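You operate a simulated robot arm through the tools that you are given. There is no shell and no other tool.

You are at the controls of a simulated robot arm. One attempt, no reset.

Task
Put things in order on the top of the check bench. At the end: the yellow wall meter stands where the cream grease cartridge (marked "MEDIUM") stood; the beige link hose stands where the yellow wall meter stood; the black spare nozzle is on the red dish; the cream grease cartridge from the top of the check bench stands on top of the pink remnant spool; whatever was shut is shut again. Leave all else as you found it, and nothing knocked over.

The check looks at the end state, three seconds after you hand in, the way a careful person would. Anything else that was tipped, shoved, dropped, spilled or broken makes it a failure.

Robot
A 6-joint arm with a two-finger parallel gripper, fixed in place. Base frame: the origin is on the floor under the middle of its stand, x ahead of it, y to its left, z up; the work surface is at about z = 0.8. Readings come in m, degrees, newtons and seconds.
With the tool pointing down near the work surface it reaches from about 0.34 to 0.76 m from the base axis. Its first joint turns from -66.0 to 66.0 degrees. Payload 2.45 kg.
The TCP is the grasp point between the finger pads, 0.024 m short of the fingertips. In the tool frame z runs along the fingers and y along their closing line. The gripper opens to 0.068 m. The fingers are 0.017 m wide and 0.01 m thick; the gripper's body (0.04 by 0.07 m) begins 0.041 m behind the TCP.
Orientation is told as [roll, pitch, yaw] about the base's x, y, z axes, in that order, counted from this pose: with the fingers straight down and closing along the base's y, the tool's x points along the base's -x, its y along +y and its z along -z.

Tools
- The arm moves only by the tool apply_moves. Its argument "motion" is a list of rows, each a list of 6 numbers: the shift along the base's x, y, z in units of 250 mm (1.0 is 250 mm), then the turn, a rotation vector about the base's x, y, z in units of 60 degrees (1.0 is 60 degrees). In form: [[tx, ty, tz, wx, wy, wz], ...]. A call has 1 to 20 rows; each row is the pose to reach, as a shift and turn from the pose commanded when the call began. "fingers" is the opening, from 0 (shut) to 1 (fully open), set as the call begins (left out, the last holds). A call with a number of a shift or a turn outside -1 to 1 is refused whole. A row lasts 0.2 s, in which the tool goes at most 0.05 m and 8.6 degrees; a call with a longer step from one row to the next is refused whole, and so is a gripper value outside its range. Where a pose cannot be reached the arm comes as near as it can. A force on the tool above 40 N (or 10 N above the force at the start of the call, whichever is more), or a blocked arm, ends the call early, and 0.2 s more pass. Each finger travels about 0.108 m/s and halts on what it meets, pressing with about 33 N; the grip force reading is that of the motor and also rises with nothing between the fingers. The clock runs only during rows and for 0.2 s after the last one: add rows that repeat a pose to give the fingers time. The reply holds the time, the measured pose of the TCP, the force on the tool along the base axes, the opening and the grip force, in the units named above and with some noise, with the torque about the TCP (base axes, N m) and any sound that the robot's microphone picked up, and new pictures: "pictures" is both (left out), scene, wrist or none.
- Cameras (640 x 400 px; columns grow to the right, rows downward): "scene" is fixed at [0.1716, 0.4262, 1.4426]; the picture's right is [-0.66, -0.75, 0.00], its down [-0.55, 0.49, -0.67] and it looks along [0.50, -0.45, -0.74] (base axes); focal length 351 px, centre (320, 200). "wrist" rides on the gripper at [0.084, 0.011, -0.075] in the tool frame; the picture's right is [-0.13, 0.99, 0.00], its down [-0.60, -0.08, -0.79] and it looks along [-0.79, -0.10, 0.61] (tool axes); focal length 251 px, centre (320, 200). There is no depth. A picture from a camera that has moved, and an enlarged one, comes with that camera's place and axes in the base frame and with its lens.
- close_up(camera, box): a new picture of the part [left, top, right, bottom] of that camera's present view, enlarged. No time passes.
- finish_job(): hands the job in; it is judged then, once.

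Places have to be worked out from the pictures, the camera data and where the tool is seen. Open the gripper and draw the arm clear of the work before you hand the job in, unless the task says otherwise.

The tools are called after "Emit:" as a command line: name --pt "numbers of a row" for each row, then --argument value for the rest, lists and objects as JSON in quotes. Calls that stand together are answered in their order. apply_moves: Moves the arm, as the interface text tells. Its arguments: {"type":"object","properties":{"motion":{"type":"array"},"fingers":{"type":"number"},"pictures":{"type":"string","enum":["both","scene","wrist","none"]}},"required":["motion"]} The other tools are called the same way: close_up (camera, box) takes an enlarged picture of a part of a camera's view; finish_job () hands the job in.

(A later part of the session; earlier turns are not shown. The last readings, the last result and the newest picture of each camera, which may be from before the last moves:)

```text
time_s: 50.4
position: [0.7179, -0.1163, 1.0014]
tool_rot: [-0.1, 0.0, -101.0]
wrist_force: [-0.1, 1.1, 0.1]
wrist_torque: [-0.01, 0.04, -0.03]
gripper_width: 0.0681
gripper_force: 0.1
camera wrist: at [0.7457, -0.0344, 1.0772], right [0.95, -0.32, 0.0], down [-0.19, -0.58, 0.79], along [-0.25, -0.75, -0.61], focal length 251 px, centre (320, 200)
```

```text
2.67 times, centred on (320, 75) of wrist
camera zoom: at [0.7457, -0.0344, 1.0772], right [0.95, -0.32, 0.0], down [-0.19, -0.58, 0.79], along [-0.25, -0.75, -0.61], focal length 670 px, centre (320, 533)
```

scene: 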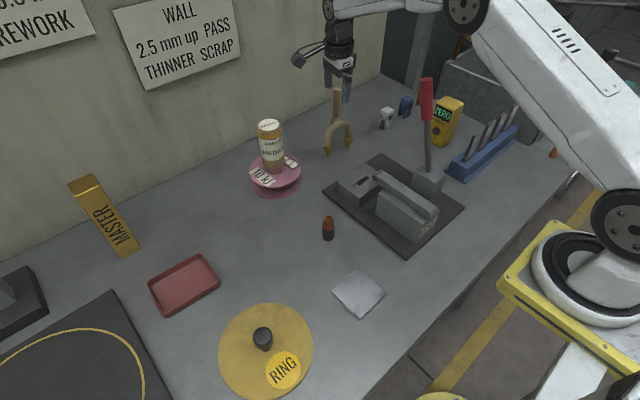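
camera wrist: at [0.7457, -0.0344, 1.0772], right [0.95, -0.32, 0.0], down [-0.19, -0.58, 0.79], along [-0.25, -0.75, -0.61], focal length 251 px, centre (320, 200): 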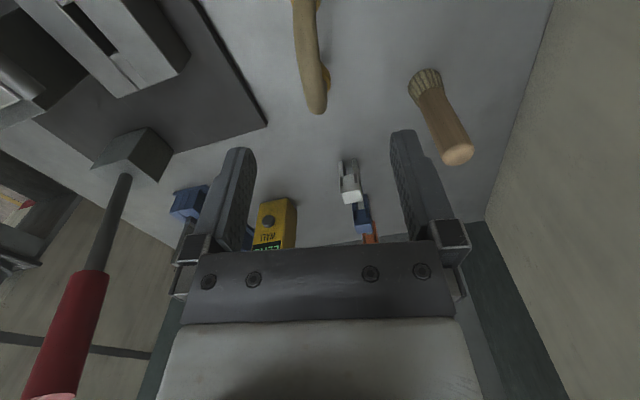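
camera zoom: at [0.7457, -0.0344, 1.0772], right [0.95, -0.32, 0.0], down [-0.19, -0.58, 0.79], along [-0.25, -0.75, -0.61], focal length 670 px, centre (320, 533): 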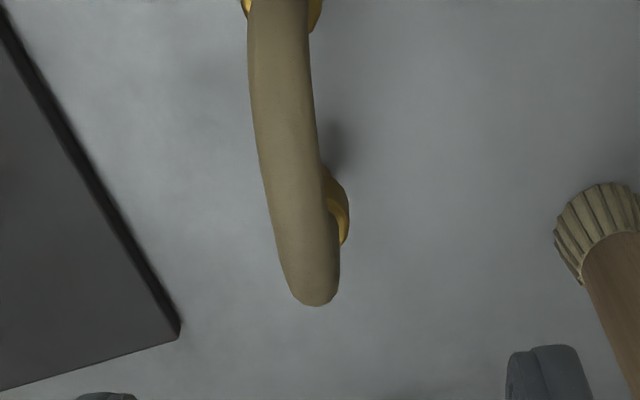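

The hose crest is clear in view and parallel to the approach; its centre is about (−7, −5) mm from the tool axis, i.e. (0.711, −0.121). I shift there and lower to z≈0.95 to re-check.

Emit:
apply_moves --pt "-0.029 -0.019 -0.06 0 0 0" --pt "-0.029 -0.019 -0.13 0 0 0" --pt "-0.029 -0.019 -0.2 0 0 0" --pt "-0.029 -0.019 -0.2 0 0 0" --pictures "both"

Emit:
close_up --camera "wrist" --box '[200, 20, 440, 170]'

Emit:
close_up --camera "scene" --box '[280, 60, 400, 170]'

```text
time_s: 51.4
position: [0.7093, -0.1206, 0.9532]
tool_rot: [0.0, 0.0, -101.0]
wrist_force: [-0.3, 0.0, -0.7]
wrist_torque: [0.0, -0.01, -0.01]
gripper_width: 0.0677
gripper_force: 0.0
camera wrist: at [0.737, -0.0398, 1.0287], right [0.95, -0.32, 0.0], down [-0.19, -0.58, 0.79], along [-0.25, -0.75, -0.61], focal length 251 px, centre (320, 200)
```

scene: 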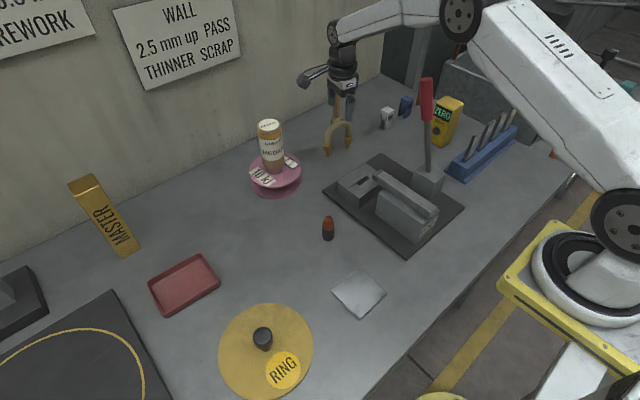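
wrist: 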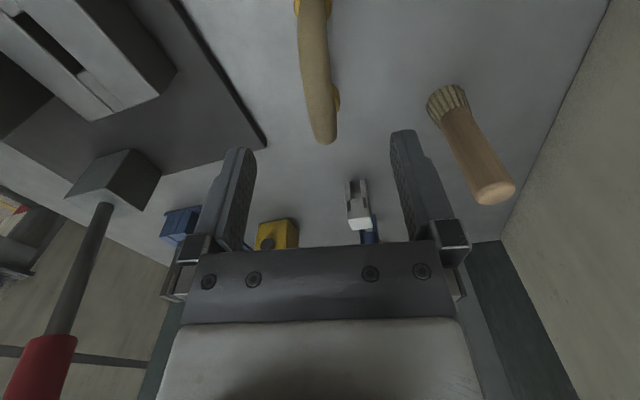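

```text
2.67 times, centred on (320, 95) of wrist
camera zoom: at [0.737, -0.0398, 1.0287], right [0.95, -0.32, 0.0], down [-0.19, -0.58, 0.79], along [-0.25, -0.75, -0.61], focal length 670 px, centre (320, 480)
```

zoom: 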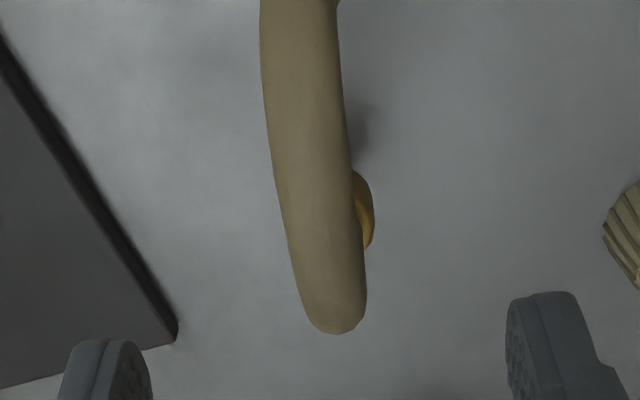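

```text
3.64 times, centred on (340, 115) of scene
camera zoom: at [0.1716, 0.4262, 1.4426], right [-0.66, -0.75, 0.0], down [-0.55, 0.49, -0.67], along [0.5, -0.45, -0.74], focal length 1277 px, centre (247, 509)
```

zoom: 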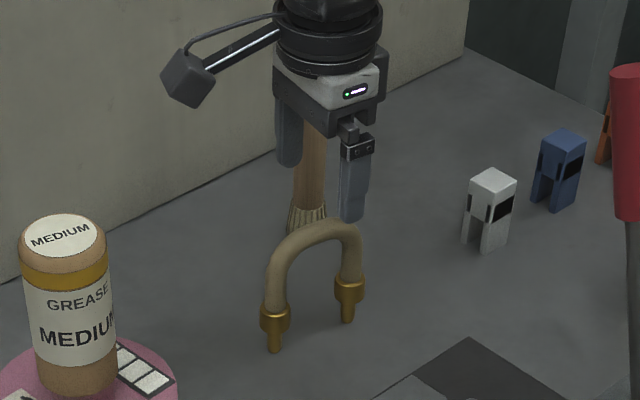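

Aligned: crest under the tool axis within ~1 mm, tube centre at z≈0.896. I descend to TCP z≈0.89.

Emit:
apply_moves --pt "0.004 0 -0.06 0 0 0" --pt "0.004 0 -0.12 0 0 0" --pt "0.004 0 -0.18 0 0 0" --pt "0.004 0 -0.225 0 0 0" --pt "0.004 0 -0.25 0 0 0" --pictures "wrist"

Emit:
close_up --camera "scene" --box '[280, 60, 400, 170]'

```text
time_s: 52.6
position: [0.7108, -0.1203, 0.8914]
tool_rot: [0.0, 0.0, -101.1]
wrist_force: [0.1, 0.1, -0.7]
wrist_torque: [0.0, 0.0, 0.0]
gripper_width: 0.0678
gripper_force: 0.2
camera wrist: at [0.7373, -0.0404, 0.9672], right [0.95, -0.32, 0.0], down [-0.19, -0.58, 0.79], along [-0.25, -0.75, -0.61], focal length 251 px, centre (320, 200)
```

wrist: 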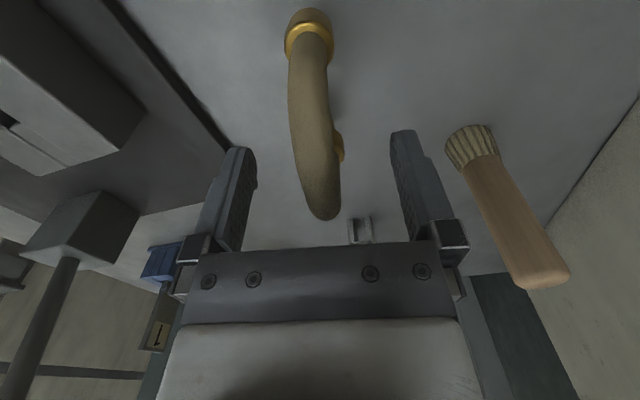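

```text
3.64 times, centred on (340, 115) of scene
camera zoom: at [0.1716, 0.4262, 1.4426], right [-0.66, -0.75, 0.0], down [-0.55, 0.49, -0.67], along [0.5, -0.45, -0.74], focal length 1277 px, centre (247, 509)
```

zoom: 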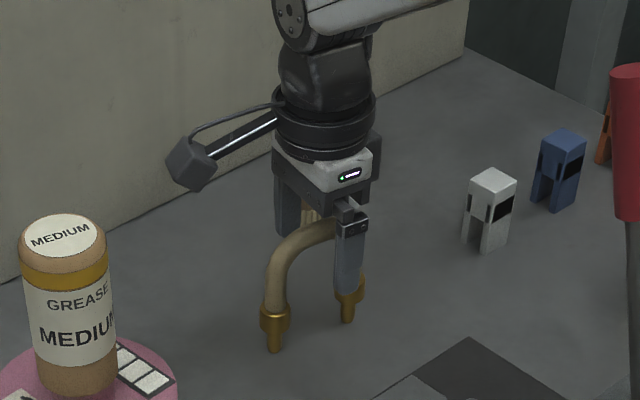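

The crest lies between the fingers with no contact. I close and then lift a few centimetres.

Emit:
apply_moves --pt "0 0 0 0 0 0" --pt "0 0 0 0 0 0" --pt "0 0 0 0 0 0" --pt "0 0 0 0 0 0" --fingers 0 --pictures "wrist"

```text
time_s: 53.6
position: [0.7095, -0.1198, 0.8934]
tool_rot: [0.0, 0.0, -101.0]
wrist_force: [-0.1, 0.2, 0.1]
wrist_torque: [-0.02, 0.0, -0.02]
gripper_width: 0.0143
gripper_force: 33.0
camera wrist: at [0.7373, -0.0404, 0.9672], right [0.95, -0.32, 0.0], down [-0.19, -0.58, 0.79], along [-0.25, -0.75, -0.61], focal length 251 px, centre (320, 200)
```

wrist: 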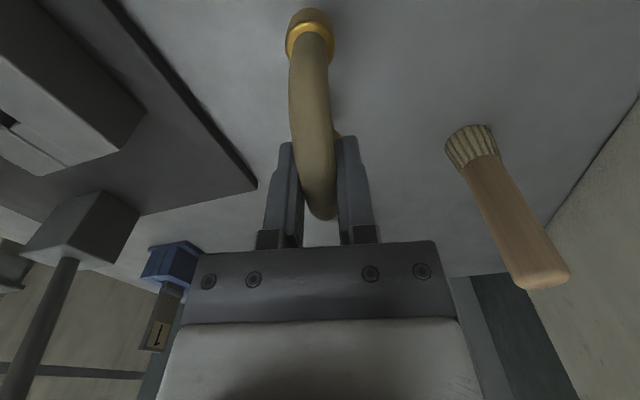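

Gripped at 0.0143 m. I lift to z≈1.12 so the hose's ends (≈1.03) clear the cartridge top (0.973).

Emit:
apply_moves --pt "0 0 0.03 0 0 0" --pt "0 0 0.1 0 0 0" --pt "0 0 0.24 0 0 0" --pt "0 0 0.41 0 0 0" --pt "0 0 0.58 0 0 0" --pt "0 0 0.75 0 0 0" --pt "0 0 0.91 0 0 0" --pictures "both"

Emit:
close_up --camera "scene" --box '[290, 0, 400, 110]'

```text
time_s: 55.2
position: [0.7113, -0.122, 1.1209]
tool_rot: [0.1, 0.0, -101.0]
wrist_force: [-0.7, 0.0, -0.1]
wrist_torque: [-0.01, 0.01, 0.02]
gripper_width: 0.0148
gripper_force: 33.0
camera wrist: at [0.7384, -0.042, 1.1956], right [0.95, -0.32, 0.0], down [-0.19, -0.58, 0.79], along [-0.25, -0.75, -0.61], focal length 251 px, centre (320, 200)
```

scene: 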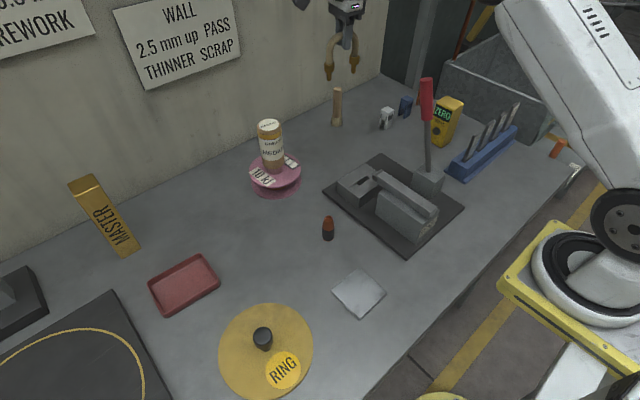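
wrist: 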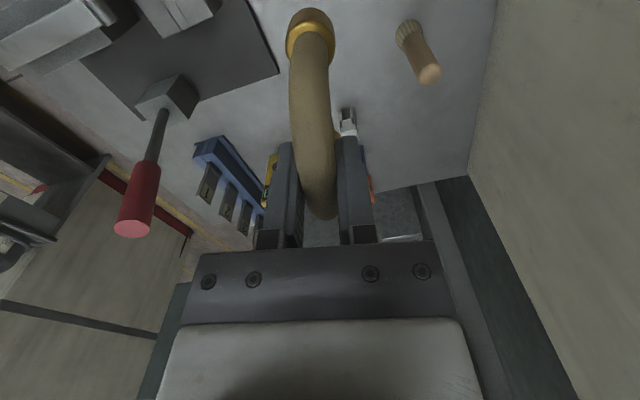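

```text
3.64 times, centred on (345, 55) of scene
camera zoom: at [0.1716, 0.4262, 1.4426], right [-0.66, -0.75, 0.0], down [-0.55, 0.49, -0.67], along [0.5, -0.45, -0.74], focal length 1277 px, centre (229, 727)
```

zoom: 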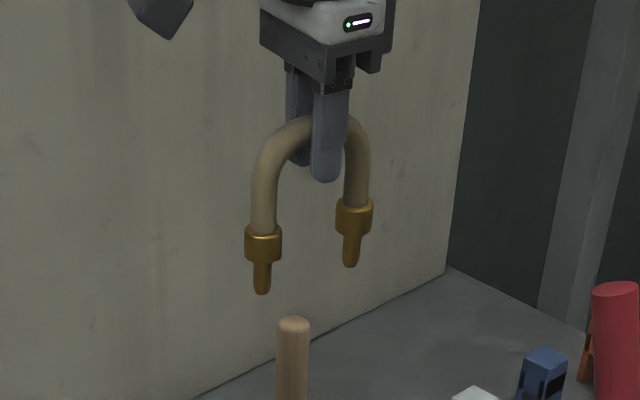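

The hose hangs level. I carry it toward the meter's old place at z 1.12, passing inside the cartridge with height to spare.

Emit:
apply_moves --pt "-0.03 0.1 0 0 0 0" --pt "-0.08 0.26 0 0 0 0" --pt "-0.13 0.43 0 0 0 0" --pt "-0.16 0.6 0 0 0 0" --pt "-0.18 0.78 0 0 0 0" --pt "-0.19 0.95 0 0 0 0" --pictures "none"

Emit:
apply_moves --pt "-0.01 0.15 0 0 0 0" --pt "-0.02 0.3 0 0 0 0" --pt "-0.03 0.44 0 0 0 0" --pt "-0.034 0.526 0 0 0 0" --pt "-0.034 0.526 0 0 0 0" --pictures "both"

```text
time_s: 56.6
position: [0.6627, 0.1181, 1.1159]
tool_rot: [0.0, 0.0, -101.0]
wrist_force: [-0.2, 0.2, -1.2]
wrist_torque: [-0.06, -0.01, 0.01]
gripper_width: 0.0148
gripper_force: 32.6
```

```text
time_s: 57.8
position: [0.654, 0.2496, 1.1181]
tool_rot: [0.0, 0.0, -101.0]
wrist_force: [0.4, -1.4, -0.5]
wrist_torque: [-0.01, -0.02, -0.01]
gripper_width: 0.0148
gripper_force: 33.1
camera wrist: at [0.6819, 0.3296, 1.1925], right [0.95, -0.32, 0.0], down [-0.19, -0.58, 0.79], along [-0.25, -0.75, -0.61], focal length 251 px, centre (320, 200)
```

scene: 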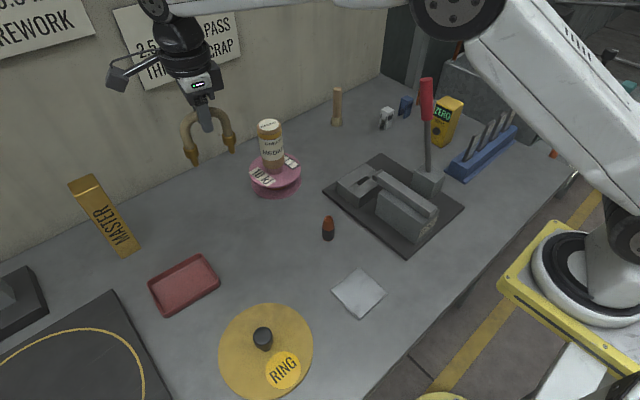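
wrist: 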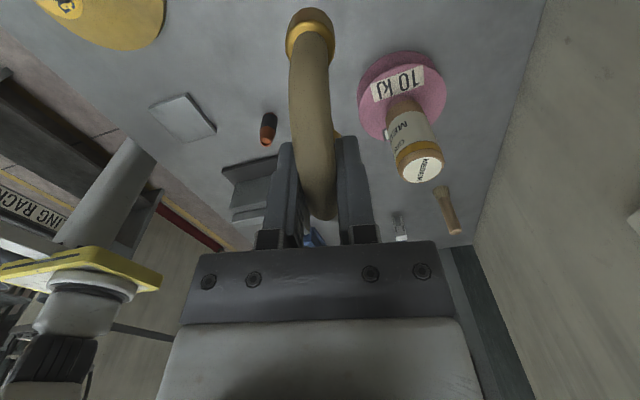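

At (0.654, 0.250). I trim −2 mm in y and descend to z≈0.907, about 15 mm above contact.

Emit:
apply_moves --pt "0 -0.008 -0.12 0 0 0" --pt "0 -0.008 -0.29 0 0 0" --pt "0 -0.008 -0.46 0 0 0" --pt "0 -0.008 -0.62 0 0 0" --pt "0 -0.008 -0.76 0 0 0" --pt "0 -0.008 -0.845 0 0 0" --pt "0 -0.008 -0.845 0 0 0" --pictures "both"

Emit:
close_up --camera "scene" --box '[170, 130, 290, 260]'

```text
time_s: 59.4
position: [0.6556, 0.2446, 0.9075]
tool_rot: [0.1, -0.1, -101.0]
wrist_force: [0.4, 0.1, -0.7]
wrist_torque: [-0.01, 0.0, -0.02]
gripper_width: 0.0147
gripper_force: 32.9
camera wrist: at [0.6832, 0.325, 0.981], right [0.95, -0.32, 0.0], down [-0.19, -0.58, 0.79], along [-0.25, -0.75, -0.61], focal length 251 px, centre (320, 200)
```

scene: 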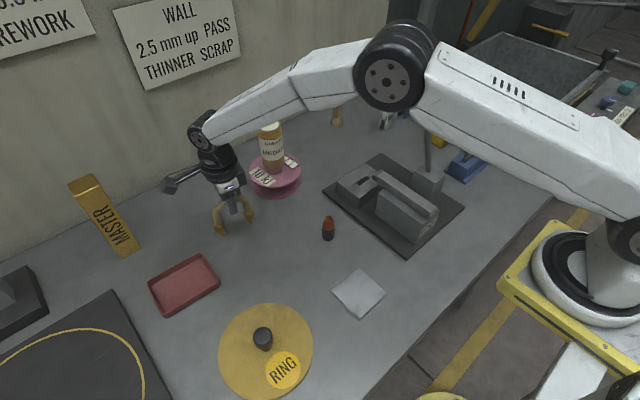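
wrist: 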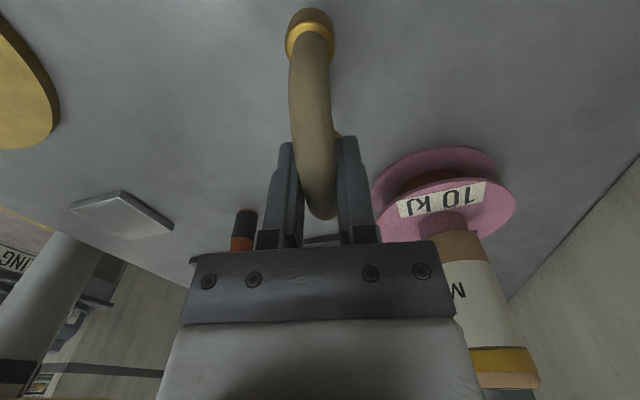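

```text
3.08 times, centred on (230, 195) of scene
camera zoom: at [0.1716, 0.4262, 1.4426], right [-0.66, -0.75, 0.0], down [-0.55, 0.49, -0.67], along [0.5, -0.45, -0.74], focal length 1080 px, centre (597, 215)
```

zoom: 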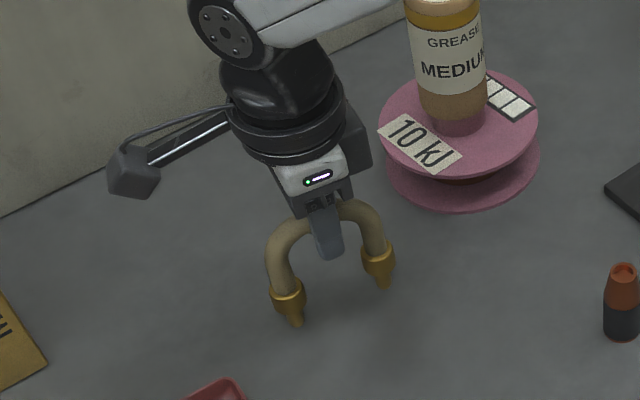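

Good orientation. I add +2 mm in y and lower to z≈0.896, then go in 1 mm steps to contact.

Emit:
apply_moves --pt "0 0.008 -0.02 0 0 0" --pt "0 0.008 -0.036 0 0 0" --pt "0 0.008 -0.046 0 0 0" --pt "0 0.008 -0.046 0 0 0" --pictures "none"

Emit:
apply_moves --pt "0 0 -0.004 0 0 0" --pt "0 0 -0.008 0 0 0" --pt "0 0 -0.01 0 0 0" --pt "0 0 -0.01 0 0 0" --pictures "none"

```text
time_s: 60.4
position: [0.6545, 0.2475, 0.8972]
tool_rot: [0.1, 0.0, -100.9]
wrist_force: [-1.3, 0.0, -0.6]
wrist_torque: [0.02, 0.0, 0.01]
gripper_width: 0.0148
gripper_force: 33.1
```

```text
time_s: 61.4
position: [0.6535, 0.248, 0.8922]
tool_rot: [0.0, 0.0, -101.0]
wrist_force: [-0.5, 0.3, -1.0]
wrist_torque: [0.05, 0.02, 0.02]
gripper_width: 0.0147
gripper_force: 32.9
```

No contact yet at z 0.892; I continue in half-millimetre steps.

Emit:
apply_moves --pt "0 0 -0.002 0 0 0" --pt "0 0 -0.004 0 0 0" --pt "0 0 -0.004 0 0 0" --pictures "none"

```text
time_s: 62.2
position: [0.6549, 0.2486, 0.8931]
tool_rot: [0.0, 0.0, -101.1]
wrist_force: [0.4, -0.3, -1.0]
wrist_torque: [0.01, 0.01, 0.03]
gripper_width: 0.015
gripper_force: 33.2
```

Emit:
apply_moves --pt "0 0 -0.002 0 0 0" --pt "0 0 -0.004 0 0 0" --pt "0 0 -0.004 0 0 0" --pictures "none"

Emit:
close_up --camera "scene" --box '[190, 170, 280, 250]'

```text
time_s: 63.0
position: [0.6536, 0.248, 0.8928]
tool_rot: [0.0, 0.0, -101.0]
wrist_force: [0.2, 2.3, 2.1]
wrist_torque: [0.12, 0.03, -0.02]
gripper_width: 0.0149
gripper_force: 33.0
```

```text
5.00 times, centred on (235, 210) of scene
camera zoom: at [0.1716, 0.4263, 1.4426], right [-0.66, -0.75, 0.0], down [-0.55, 0.49, -0.67], along [0.5, -0.45, -0.74], focal length 1755 px, centre (745, 150)
```

zoom: 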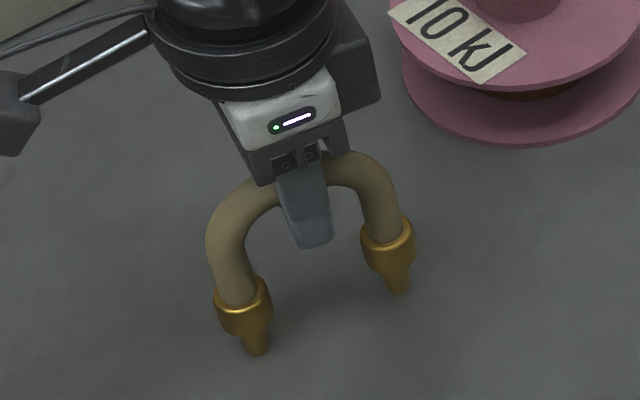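

First contact on one leg (+2 N). I lower a further half millimetre so both ends touch.

Emit:
apply_moves --pt "0 0 -0.002 0 0 0" --pt "0 0 -0.003 0 0 0" --pt "0 0 -0.003 0 0 0" --pictures "none"

```text
time_s: 63.8
position: [0.6545, 0.2477, 0.8916]
tool_rot: [0.1, 0.0, -101.0]
wrist_force: [0.6, 2.8, 12.9]
wrist_torque: [-0.15, 0.01, -0.02]
gripper_width: 0.015
gripper_force: 32.8
```

Both loaded now (13 N), more than I want for such a slender piece. I ease up half a millimetre to a light touch before release.

Emit:
apply_moves --pt "0 0 0.001 0 0 0" --pt "0 0 0.002 0 0 0" --pt "0 0 0.002 0 0 0" --pictures "wrist"

Emit:
close_up --camera "wrist" --box '[240, 0, 400, 100]'

Emit:
close_up --camera "scene" --box '[190, 170, 280, 250]'

```text
time_s: 64.6
position: [0.6539, 0.2474, 0.8927]
tool_rot: [0.2, 0.1, -101.0]
wrist_force: [0.9, 2.3, 14.7]
wrist_torque: [0.06, 0.0, 0.0]
gripper_width: 0.0143
gripper_force: 32.9
camera wrist: at [0.6821, 0.3284, 0.9672], right [0.95, -0.32, 0.0], down [-0.19, -0.58, 0.79], along [-0.25, -0.75, -0.61], focal length 251 px, centre (320, 200)
```

wrist: 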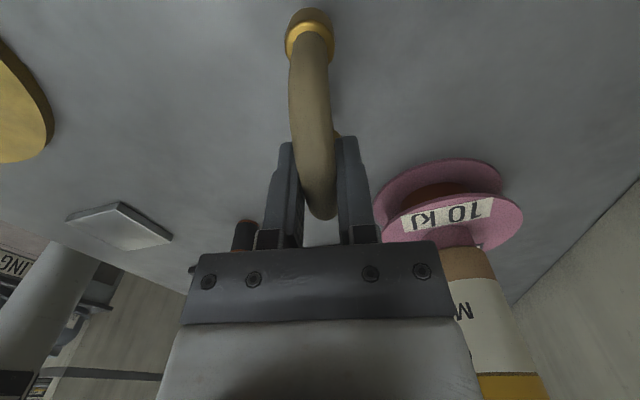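

```text
4.00 times, centred on (320, 50) of wrist
camera zoom: at [0.6821, 0.3284, 0.9672], right [0.95, -0.32, 0.0], down [-0.19, -0.58, 0.79], along [-0.25, -0.75, -0.61], focal length 1006 px, centre (320, 800)
```

zoom: 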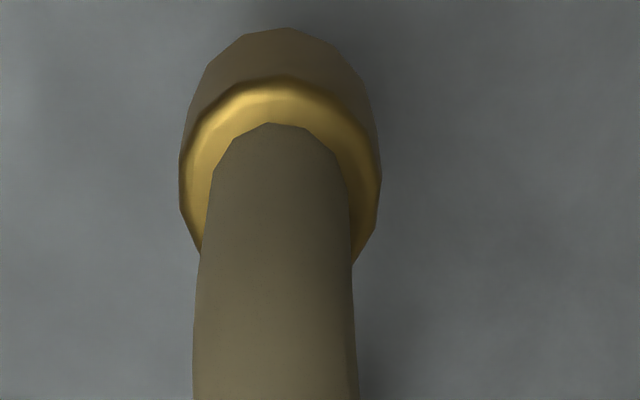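

```text
5.00 times, centred on (235, 210) of scene
camera zoom: at [0.1713, 0.4262, 1.4427], right [-0.66, -0.75, 0.0], down [-0.55, 0.49, -0.67], along [0.5, -0.45, -0.74], focal length 1755 px, centre (745, 150)
```

zoom: 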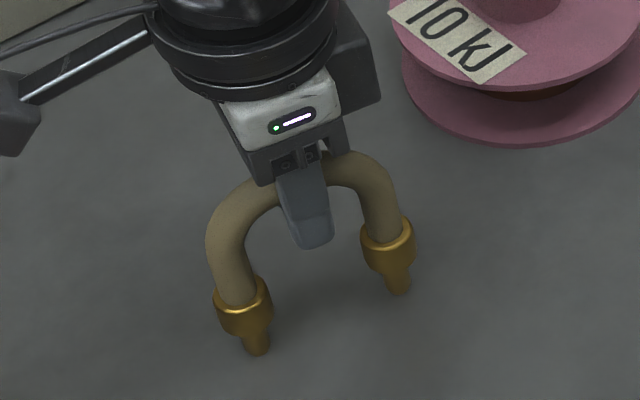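

Torque has evened out, so both ends are down, but still 14 N. I raise another half millimetre.

Emit:
apply_moves --pt "0 0 0.002 0 0 0" --pt "0 0 0.003 0 0 0" --pt "0 0 0.003 0 0 0" --pictures "none"

```text
time_s: 65.4
position: [0.6532, 0.248, 0.8907]
tool_rot: [-0.1, 0.0, -101.0]
wrist_force: [2.9, 2.5, 6.7]
wrist_torque: [0.15, -0.16, 0.0]
gripper_width: 0.0148
gripper_force: 32.6
```

Emit:
apply_moves --pt "0 0 0.001 0 0 0" --pt "0 0 0.0015 0 0 0" --pt "0 0 0.0015 0 0 0" --pictures "none"

```text
time_s: 66.2
position: [0.6531, 0.2486, 0.8921]
tool_rot: [-0.1, -0.2, -100.9]
wrist_force: [-0.7, 0.2, 5.0]
wrist_torque: [-0.08, 0.02, 0.02]
gripper_width: 0.0149
gripper_force: 33.1
```

Sideways forces are near zero with a light 5 N touch: a good moment to release. I open the fingers and hold still.

Emit:
apply_moves --pt "0 0 0 0 0 0" --pt "0 0 0 0 0 0" --pt "0 0 0 0 0 0" --pt "0 0 0 0 0 0" --pt "0 0 0 0 0 0" --fingers 1 --pictures "wrist"

Emit:
close_up --camera "scene" --box '[190, 170, 280, 250]'

```text
time_s: 67.4
position: [0.6539, 0.249, 0.8927]
tool_rot: [0.0, 0.0, -101.0]
wrist_force: [0.2, -0.2, -1.3]
wrist_torque: [-0.01, 0.0, -0.02]
gripper_width: 0.0677
gripper_force: 0.0
camera wrist: at [0.6814, 0.3291, 0.9675], right [0.95, -0.32, 0.0], down [-0.19, -0.58, 0.79], along [-0.25, -0.75, -0.61], focal length 251 px, centre (320, 200)
```

wrist: 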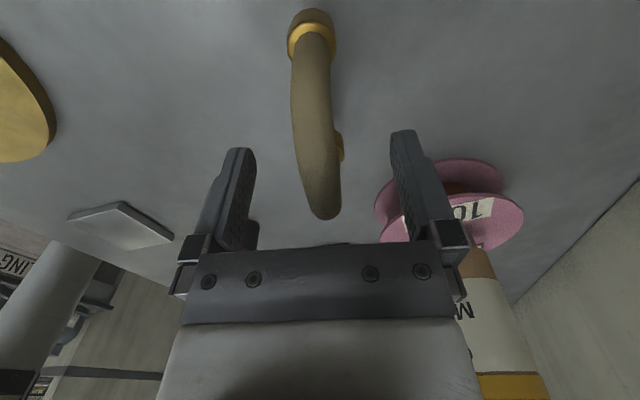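

```text
5.00 times, centred on (235, 210) of scene
camera zoom: at [0.1716, 0.4262, 1.4426], right [-0.66, -0.75, 0.0], down [-0.55, 0.49, -0.67], along [0.5, -0.45, -0.74], focal length 1755 px, centre (745, 150)
```

zoom: 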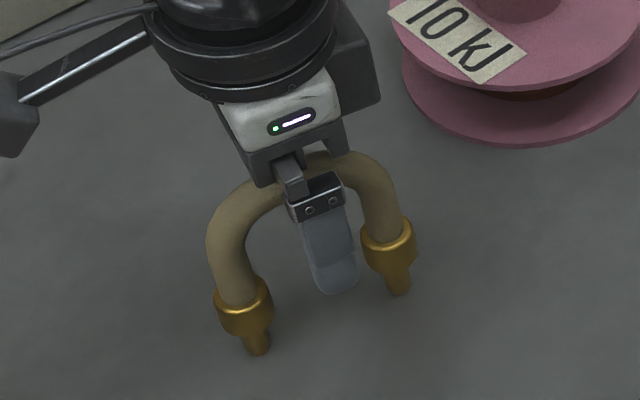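

The hose stands free. I rise straight up to z≈1.1 and check it.

Emit:
apply_moves --pt "0 0 0.04 0 0 0" --pt "0 0 0.1 0 0 0" --pt "0 0 0.2 0 0 0" --pt "0 0 0.34 0 0 0" --pt "0 0 0.5 0 0 0" --pt "0 0 0.67 0 0 0" --pt "0 0 0.8 0 0 0" --pictures "both"

Emit:
close_up --camera "scene" --box '[180, 110, 300, 250]'

```text
time_s: 69.0
position: [0.6555, 0.2475, 1.0947]
tool_rot: [-0.1, 0.1, -100.9]
wrist_force: [-0.1, -0.4, -0.6]
wrist_torque: [-0.01, 0.01, 0.0]
gripper_width: 0.068
gripper_force: 0.0
camera wrist: at [0.6825, 0.3284, 1.1686], right [0.95, -0.32, 0.0], down [-0.19, -0.58, 0.79], along [-0.25, -0.75, -0.61], focal length 251 px, centre (320, 200)
```

scene: 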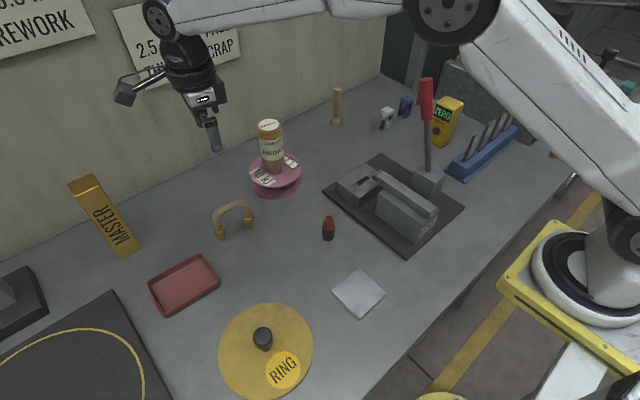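
wrist: 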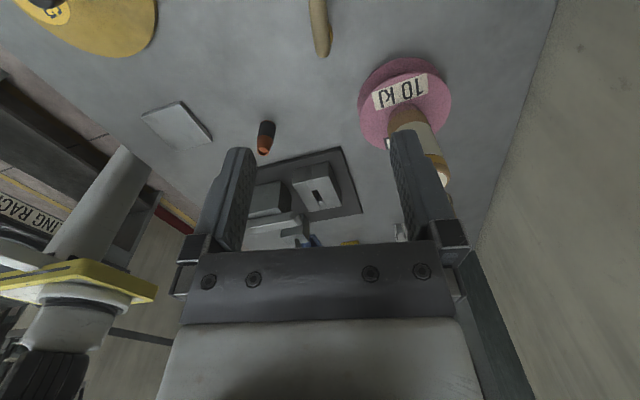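

```text
2.86 times, centred on (240, 180) of scene
camera zoom: at [0.1716, 0.4262, 1.4426], right [-0.66, -0.75, 0.0], down [-0.55, 0.49, -0.67], along [0.5, -0.45, -0.74], focal length 1003 px, centre (549, 257)
```

zoom: 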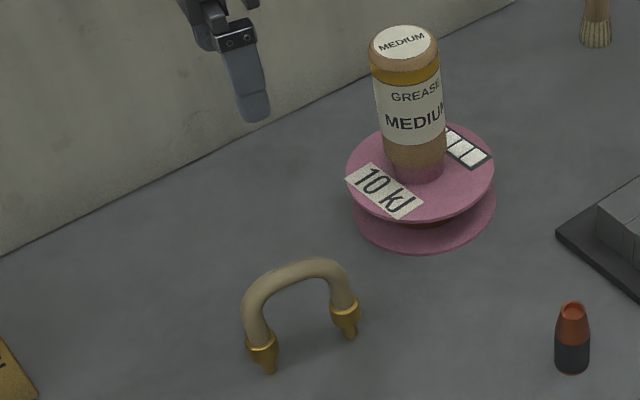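

The hose stands where the meter was. Last item: the nozzle, about (0.512, 0.101), ~0.072 tall with a 0.027 m sleeve. I move above it and rotate back to yaw 0.

Emit:
apply_moves --pt "-0.06 -0.06 0 0 0 0.12" --pt "-0.14 -0.14 0 0 0 0.25" --pt "-0.23 -0.23 0 0 0 0.38" --pt "-0.32 -0.33 0 0 0 0.51" --pt "-0.41 -0.42 -0.04 0 0 0.64" --pt "-0.5 -0.51 -0.1 0 0 0.77" --pt "-0.574 -0.586 -0.16 0 0 0.9" --pictures "none"

Emit:
apply_moves --pt "0 0 0 0 0 0.13" --pt "0 0 0 0 0 0.26" --pt "0 0 0 0 0 0.39" --pt "0 0 -0.04 0 0 0.52" --pt "0 0 -0.12 0 0 0.65" --pt "0 0 -0.2 0 0 0.783" --pt "0 0 -0.2 0 0 0.783" --pictures "both"

Emit:
close_up --camera "wrist" --box '[200, 0, 440, 150]'

```text
time_s: 70.6
position: [0.5093, 0.1011, 1.0541]
tool_rot: [0.0, 0.1, -46.8]
wrist_force: [0.5, -0.4, -0.5]
wrist_torque: [0.0, 0.02, 0.03]
gripper_width: 0.068
gripper_force: 0.1
```

```text
time_s: 72.2
position: [0.5129, 0.102, 1.004]
tool_rot: [0.0, 0.0, 0.2]
wrist_force: [0.2, -0.2, -0.9]
wrist_torque: [-0.02, -0.03, 0.0]
gripper_width: 0.068
gripper_force: 0.1
camera wrist: at [0.4297, 0.113, 1.079], right [0.13, 0.99, 0.0], down [0.6, -0.08, 0.79], along [0.79, -0.1, -0.61], focal length 251 px, centre (320, 200)
```

scene: 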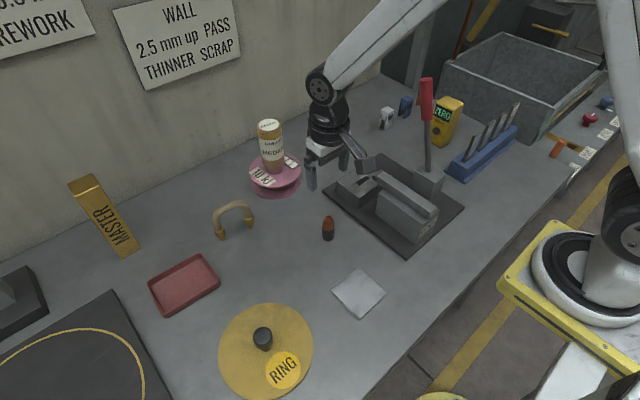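
wrist: 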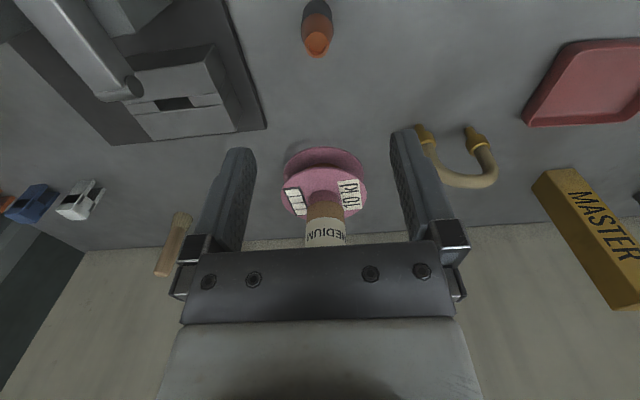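

```text
2.67 times, centred on (320, 75) of wrist
camera zoom: at [0.4297, 0.113, 1.079], right [0.13, 0.99, 0.0], down [0.6, -0.08, 0.79], along [0.79, -0.1, -0.61], focal length 670 px, centre (320, 533)
```

zoom: 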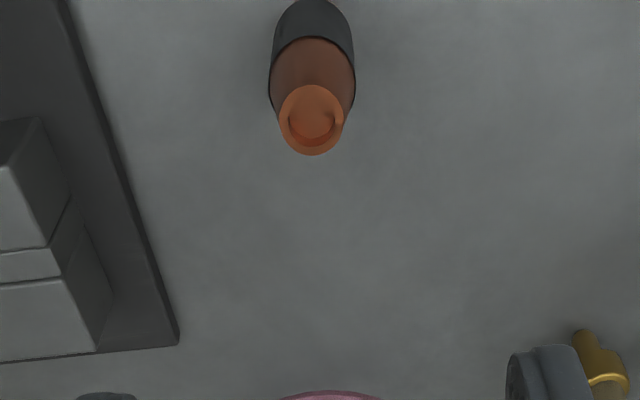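

Nozzle axis is about (−5.5, −1.5) mm from the tool axis. I correct and lower to z≈0.93 for a closer check.

Emit:
apply_moves --pt "-0.022 -0.006 -0.1 0 0 0" --pt "-0.022 -0.006 -0.2 0 0 0" --pt "-0.022 -0.006 -0.296 0 0 0" --pt "-0.022 -0.006 -0.296 0 0 0" --pictures "wrist"

Emit:
close_up --camera "wrist" --box '[200, 0, 440, 150]'

Emit:
close_up --camera "scene" --box '[290, 150, 390, 260]'

```text
time_s: 73.2
position: [0.5071, 0.101, 0.9302]
tool_rot: [-0.1, 0.0, 0.0]
wrist_force: [0.7, -0.7, 0.8]
wrist_torque: [-0.01, -0.04, 0.01]
gripper_width: 0.0679
gripper_force: 0.1
camera wrist: at [0.4234, 0.1111, 1.0045], right [0.13, 0.99, 0.0], down [0.6, -0.08, 0.79], along [0.79, -0.1, -0.61], focal length 251 px, centre (320, 200)
```

wrist: 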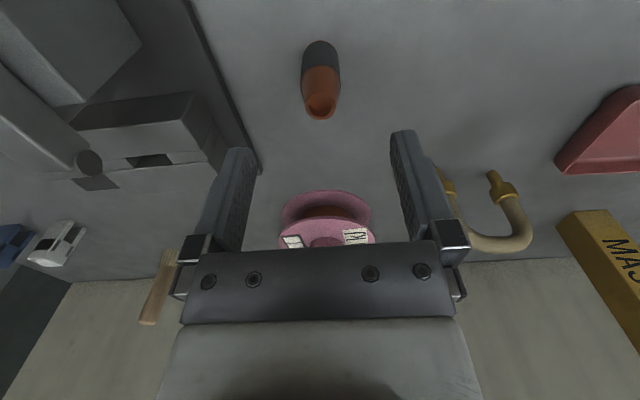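

```text
2.67 times, centred on (320, 75) of wrist
camera zoom: at [0.4234, 0.1111, 1.0045], right [0.13, 0.99, 0.0], down [0.6, -0.08, 0.79], along [0.79, -0.1, -0.61], focal length 670 px, centre (320, 533)
```

zoom: 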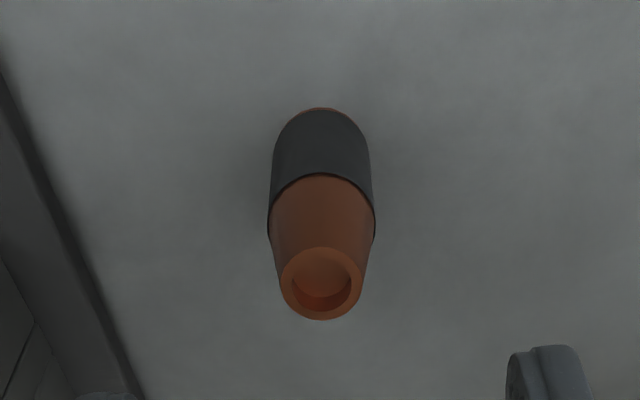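

```text
3.64 times, centred on (340, 205) of scene
camera zoom: at [0.1716, 0.4262, 1.4426], right [-0.66, -0.75, 0.0], down [-0.55, 0.49, -0.67], along [0.5, -0.45, -0.74], focal length 1277 px, centre (247, 182)
```

zoom: 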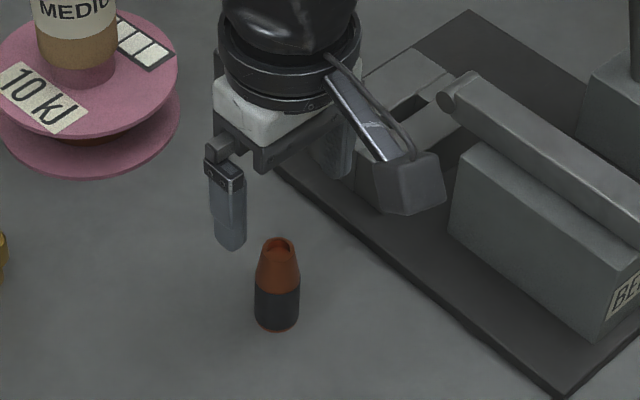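

Well centred (column 321, about 1 mm in x). I descend to TCP z≈0.838 to grip the black sleeve, fingertips 14 mm above the bench.

Emit:
apply_moves --pt "0 0 -0.08 0 0 0" --pt "0 0 -0.16 0 0 0" --pt "0 0 -0.24 0 0 0" --pt "0 0 -0.31 0 0 0" --pt "0 0 -0.366 0 0 0" --pt "0 0 -0.366 0 0 0" --pictures "wrist"

Emit:
close_up --camera "scene" --box '[290, 150, 390, 260]'

```text
time_s: 74.6
position: [0.5028, 0.1015, 0.8391]
tool_rot: [0.0, 0.0, 0.0]
wrist_force: [0.6, -0.1, -0.7]
wrist_torque: [0.01, 0.0, -0.01]
gripper_width: 0.0681
gripper_force: 0.0
camera wrist: at [0.4204, 0.1121, 0.9135], right [0.13, 0.99, 0.0], down [0.6, -0.08, 0.79], along [0.79, -0.1, -0.61], focal length 251 px, centre (320, 200)
```

wrist: 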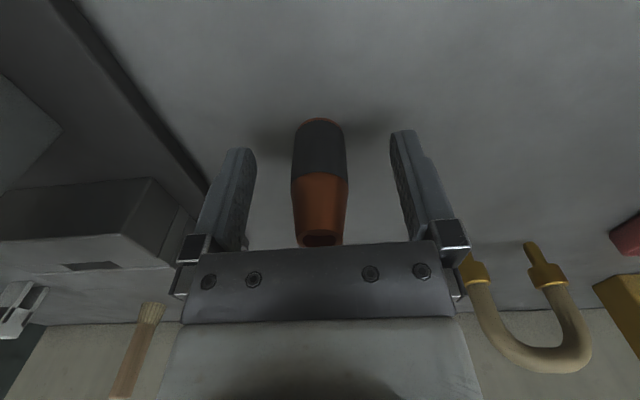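

```text
3.64 times, centred on (340, 205) of scene
camera zoom: at [0.1716, 0.4262, 1.4426], right [-0.66, -0.75, 0.0], down [-0.55, 0.49, -0.67], along [0.5, -0.45, -0.74], focal length 1277 px, centre (247, 182)
```

zoom: 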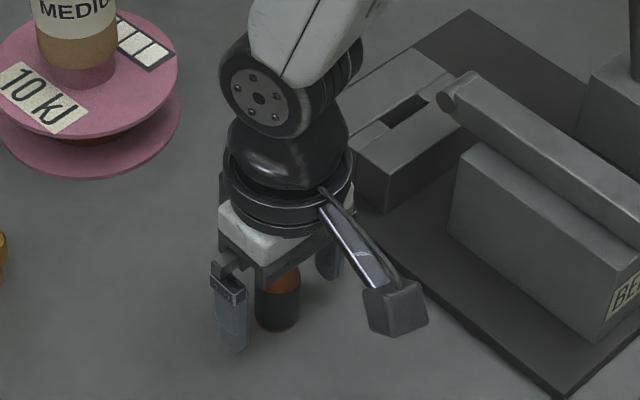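

The x reading drifted to 0.503; I check how the nozzle sits relative to the pads before closing.

Emit:
close_up --camera "wrist" --box '[220, 100, 420, 260]'

Emit:
apply_moves --pt "0 0 0 0 0 0" --pt "0 0 0 0 0 0" --pictures "none"

```text
2.50 times, centred on (320, 180) of wrist
camera zoom: at [0.4204, 0.1121, 0.9135], right [0.13, 0.99, 0.0], down [0.6, -0.08, 0.79], along [0.79, -0.1, -0.61], focal length 629 px, centre (320, 250)
```

zoom: 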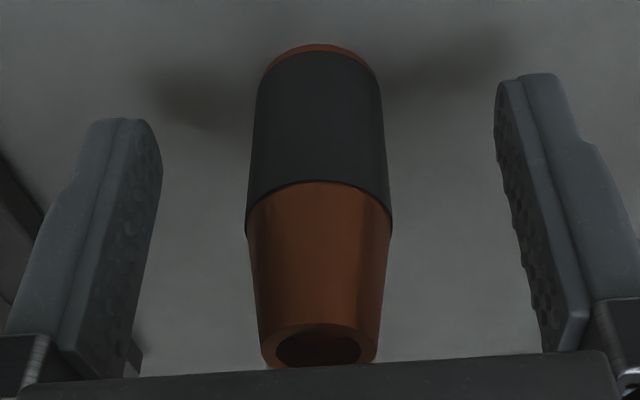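

```text
time_s: 75.2
position: [0.5025, 0.1011, 0.8391]
tool_rot: [0.0, 0.0, 0.0]
wrist_force: [0.1, -0.6, 0.4]
wrist_torque: [-0.02, 0.01, 0.02]
gripper_width: 0.0679
gripper_force: 0.0
```

The nozzle is about 5–6 mm ahead of the pad centre (arm settled slightly short). I shift +5.5 mm in x with the fingers open, then look again.

Emit:
apply_moves --pt "0.012 -0.003 0 0 0 0" --pt "0.022 -0.003 0 0 0 0" --pt "0.022 -0.003 0 0 0 0" --pictures "none"

Emit:
close_up --camera "wrist" --box '[220, 100, 420, 260]'

```text
time_s: 76.0
position: [0.5102, 0.0999, 0.8389]
tool_rot: [0.1, -0.1, -0.1]
wrist_force: [-0.3, 0.7, -0.4]
wrist_torque: [-0.01, 0.0, -0.04]
gripper_width: 0.0678
gripper_force: 0.1
```

```text
2.50 times, centred on (320, 180) of wrist
camera zoom: at [0.4255, 0.1107, 0.9128], right [0.13, 0.99, 0.0], down [0.6, -0.08, 0.79], along [0.79, -0.1, -0.61], focal length 629 px, centre (320, 250)
```

zoom: 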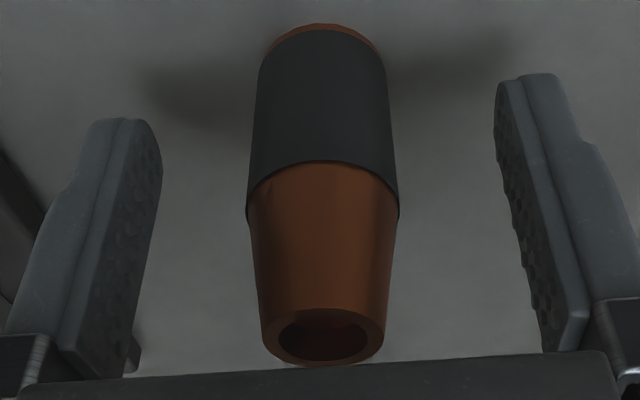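

Now the nozzle is centred between the pads in both directions. I close on the sleeve.

Emit:
apply_moves --pt "0 0 0 0 0 0" --pt "0 0 0 0 0 0" --pt "0 0 0 0 0 0" --pt "0 0 0 0 0 0" --fingers 0 --pictures "wrist"

```text
time_s: 77.0
position: [0.5091, 0.0994, 0.8388]
tool_rot: [-0.1, 0.0, 0.1]
wrist_force: [0.1, 0.7, -0.6]
wrist_torque: [-0.03, 0.0, 0.01]
gripper_width: 0.0279
gripper_force: 33.0
camera wrist: at [0.4254, 0.1108, 0.9128], right [0.13, 0.99, 0.0], down [0.6, -0.08, 0.79], along [0.79, -0.1, -0.61], focal length 251 px, centre (320, 200)
```

wrist: 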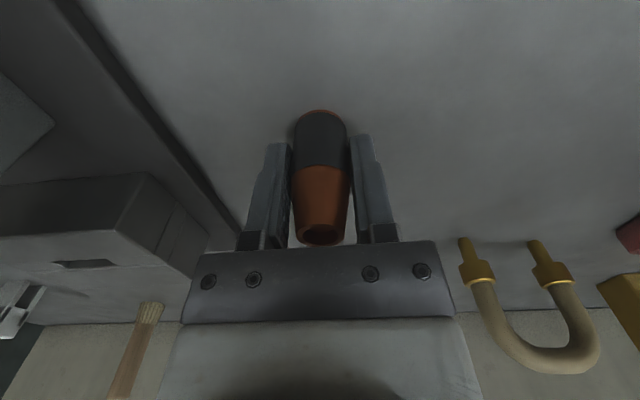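

Firm grip at 0.0279 m. I lift straight up to z≈1.07.

Emit:
apply_moves --pt "0 0 0.03 0 0 0" --pt "0 0 0.1 0 0 0" --pt "0 0 0.24 0 0 0" --pt "0 0 0.41 0 0 0" --pt "0 0 0.58 0 0 0" --pt "0 0 0.75 0 0 0" --pt "0 0 0.92 0 0 0" --pictures "both"

```text
time_s: 78.6
position: [0.5105, 0.098, 1.0683]
tool_rot: [0.1, 0.1, 0.0]
wrist_force: [-0.1, 0.5, 0.2]
wrist_torque: [0.01, -0.01, 0.0]
gripper_width: 0.0279
gripper_force: 33.2
camera wrist: at [0.4264, 0.1089, 1.1424], right [0.13, 0.99, 0.0], down [0.61, -0.08, 0.79], along [0.79, -0.1, -0.61], focal length 251 px, centre (320, 200)
```

scene: 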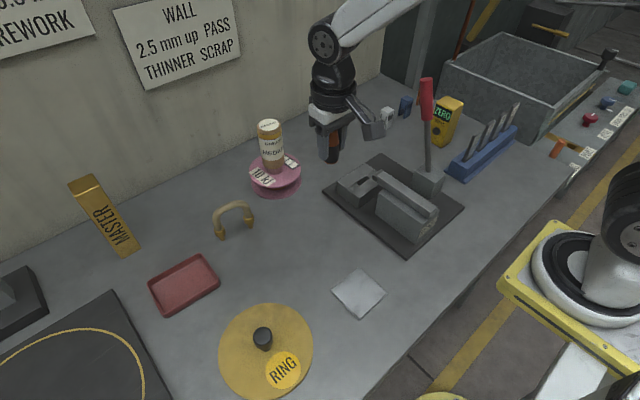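
wrist: 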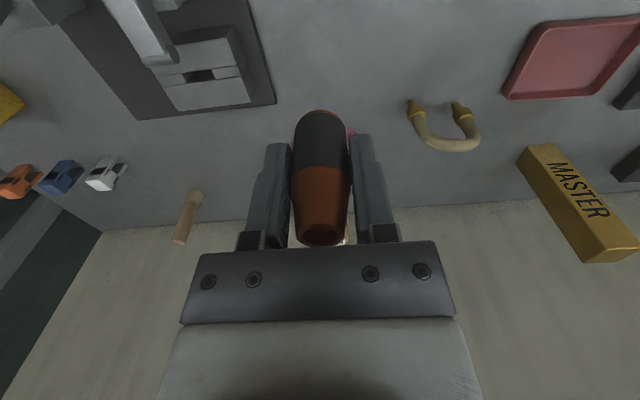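

Nozzle held; dish centre from both cameras is about (0.610, 0.396). I carry it there at z≈1.07, well above the hose.

Emit:
apply_moves --pt "0.04 0.12 0 0 0 0" --pt "0.09 0.28 0 0 0 0" --pt "0.15 0.44 0 0 0 0" --pt "0.2 0.6 0 0 0 0" --pt "0.26 0.76 0 0 0 0" --pt "0.31 0.92 0 0 0 0" --pictures "none"

Emit:
apply_moves --pt "0.03 0.1 0 0 0 0" --pt "0.07 0.22 0 0 0 0" --pt "0.09 0.272 0 0 0 0" --pt "0.09 0.272 0 0 0 0" --pictures "both"

```text
time_s: 80.0
position: [0.5872, 0.3314, 1.0682]
tool_rot: [0.0, 0.0, -0.1]
wrist_force: [0.1, 0.3, -1.2]
wrist_torque: [0.01, 0.03, 0.01]
gripper_width: 0.0278
gripper_force: 33.3
```

```text
time_s: 81.0
position: [0.6079, 0.3974, 1.0664]
tool_rot: [0.1, 0.1, 0.1]
wrist_force: [-1.3, 0.9, -0.2]
wrist_torque: [0.01, 0.0, 0.02]
gripper_width: 0.0277
gripper_force: 32.6
camera wrist: at [0.5254, 0.4086, 1.1412], right [0.13, 0.99, 0.0], down [0.6, -0.08, 0.79], along [0.79, -0.1, -0.61], focal length 251 px, centre (320, 200)
```

scene: 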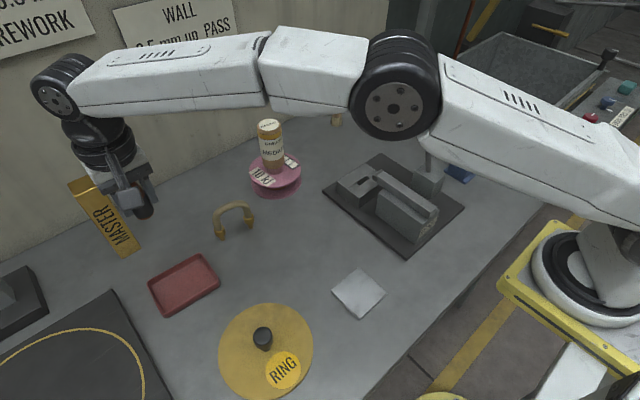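
wrist: 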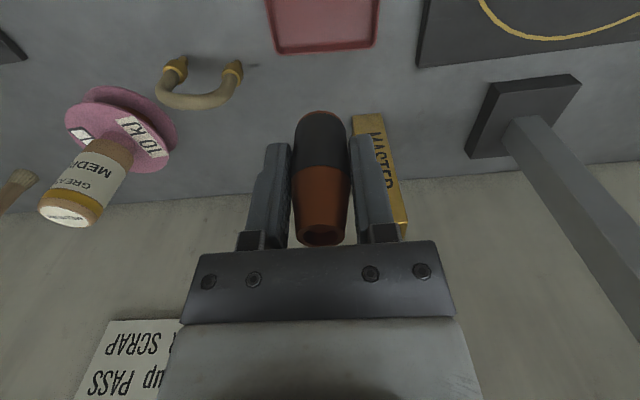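

Dish far edge reads at x≈0.650, so its centre is ≈(0.608, 0.398) right below. I descend to z≈0.90 (nozzle base ≈0.86, above the rim) and look.

Emit:
apply_moves --pt "0 0 -0.12 0 0 0" --pt "0 0 -0.28 0 0 0" --pt "0 0 -0.44 0 0 0" --pt "0 0 -0.58 0 0 0" --pt "0 0 -0.665 0 0 0" --pt "0 0 -0.665 0 0 0" --pictures "both"

Emit:
close_up --camera "scene" --box '[120, 210, 240, 330]'

```text
time_s: 82.4
position: [0.6118, 0.3969, 0.899]
tool_rot: [0.0, -0.1, 0.0]
wrist_force: [0.7, 0.4, -0.1]
wrist_torque: [0.03, 0.01, -0.02]
gripper_width: 0.028
gripper_force: 32.8
camera wrist: at [0.5287, 0.4082, 0.9739], right [0.13, 0.99, 0.0], down [0.6, -0.08, 0.79], along [0.79, -0.1, -0.61], focal length 251 px, centre (320, 200)
```

scene: 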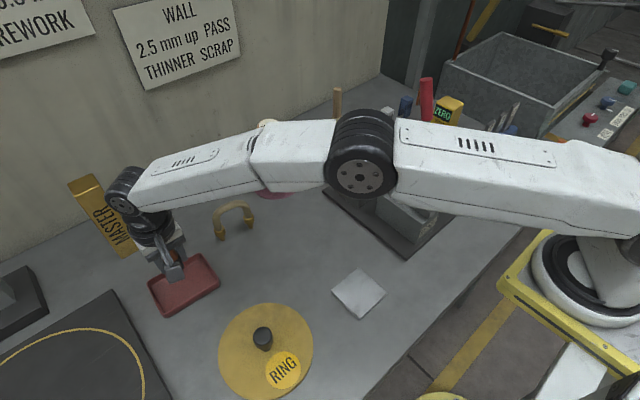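
wrist: 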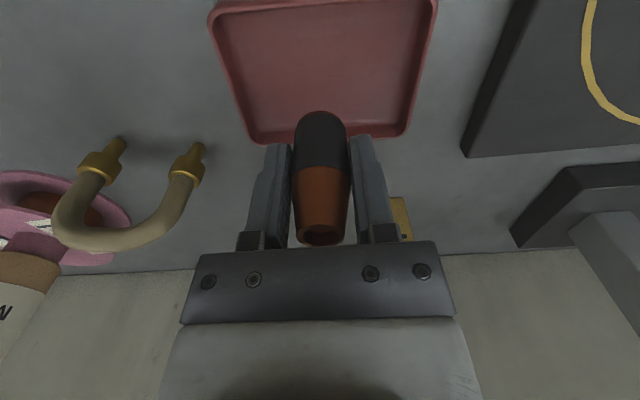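

```text
3.33 times, centred on (180, 270) of scene
camera zoom: at [0.1716, 0.4262, 1.4426], right [-0.66, -0.75, 0.0], down [-0.55, 0.49, -0.67], along [0.5, -0.45, -0.74], focal length 1170 px, centre (787, -33)
```

zoom: 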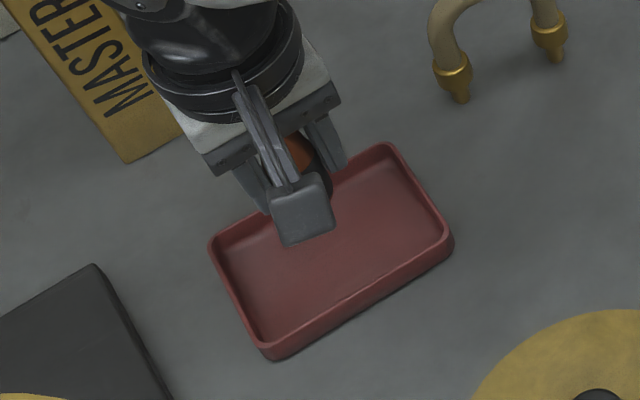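

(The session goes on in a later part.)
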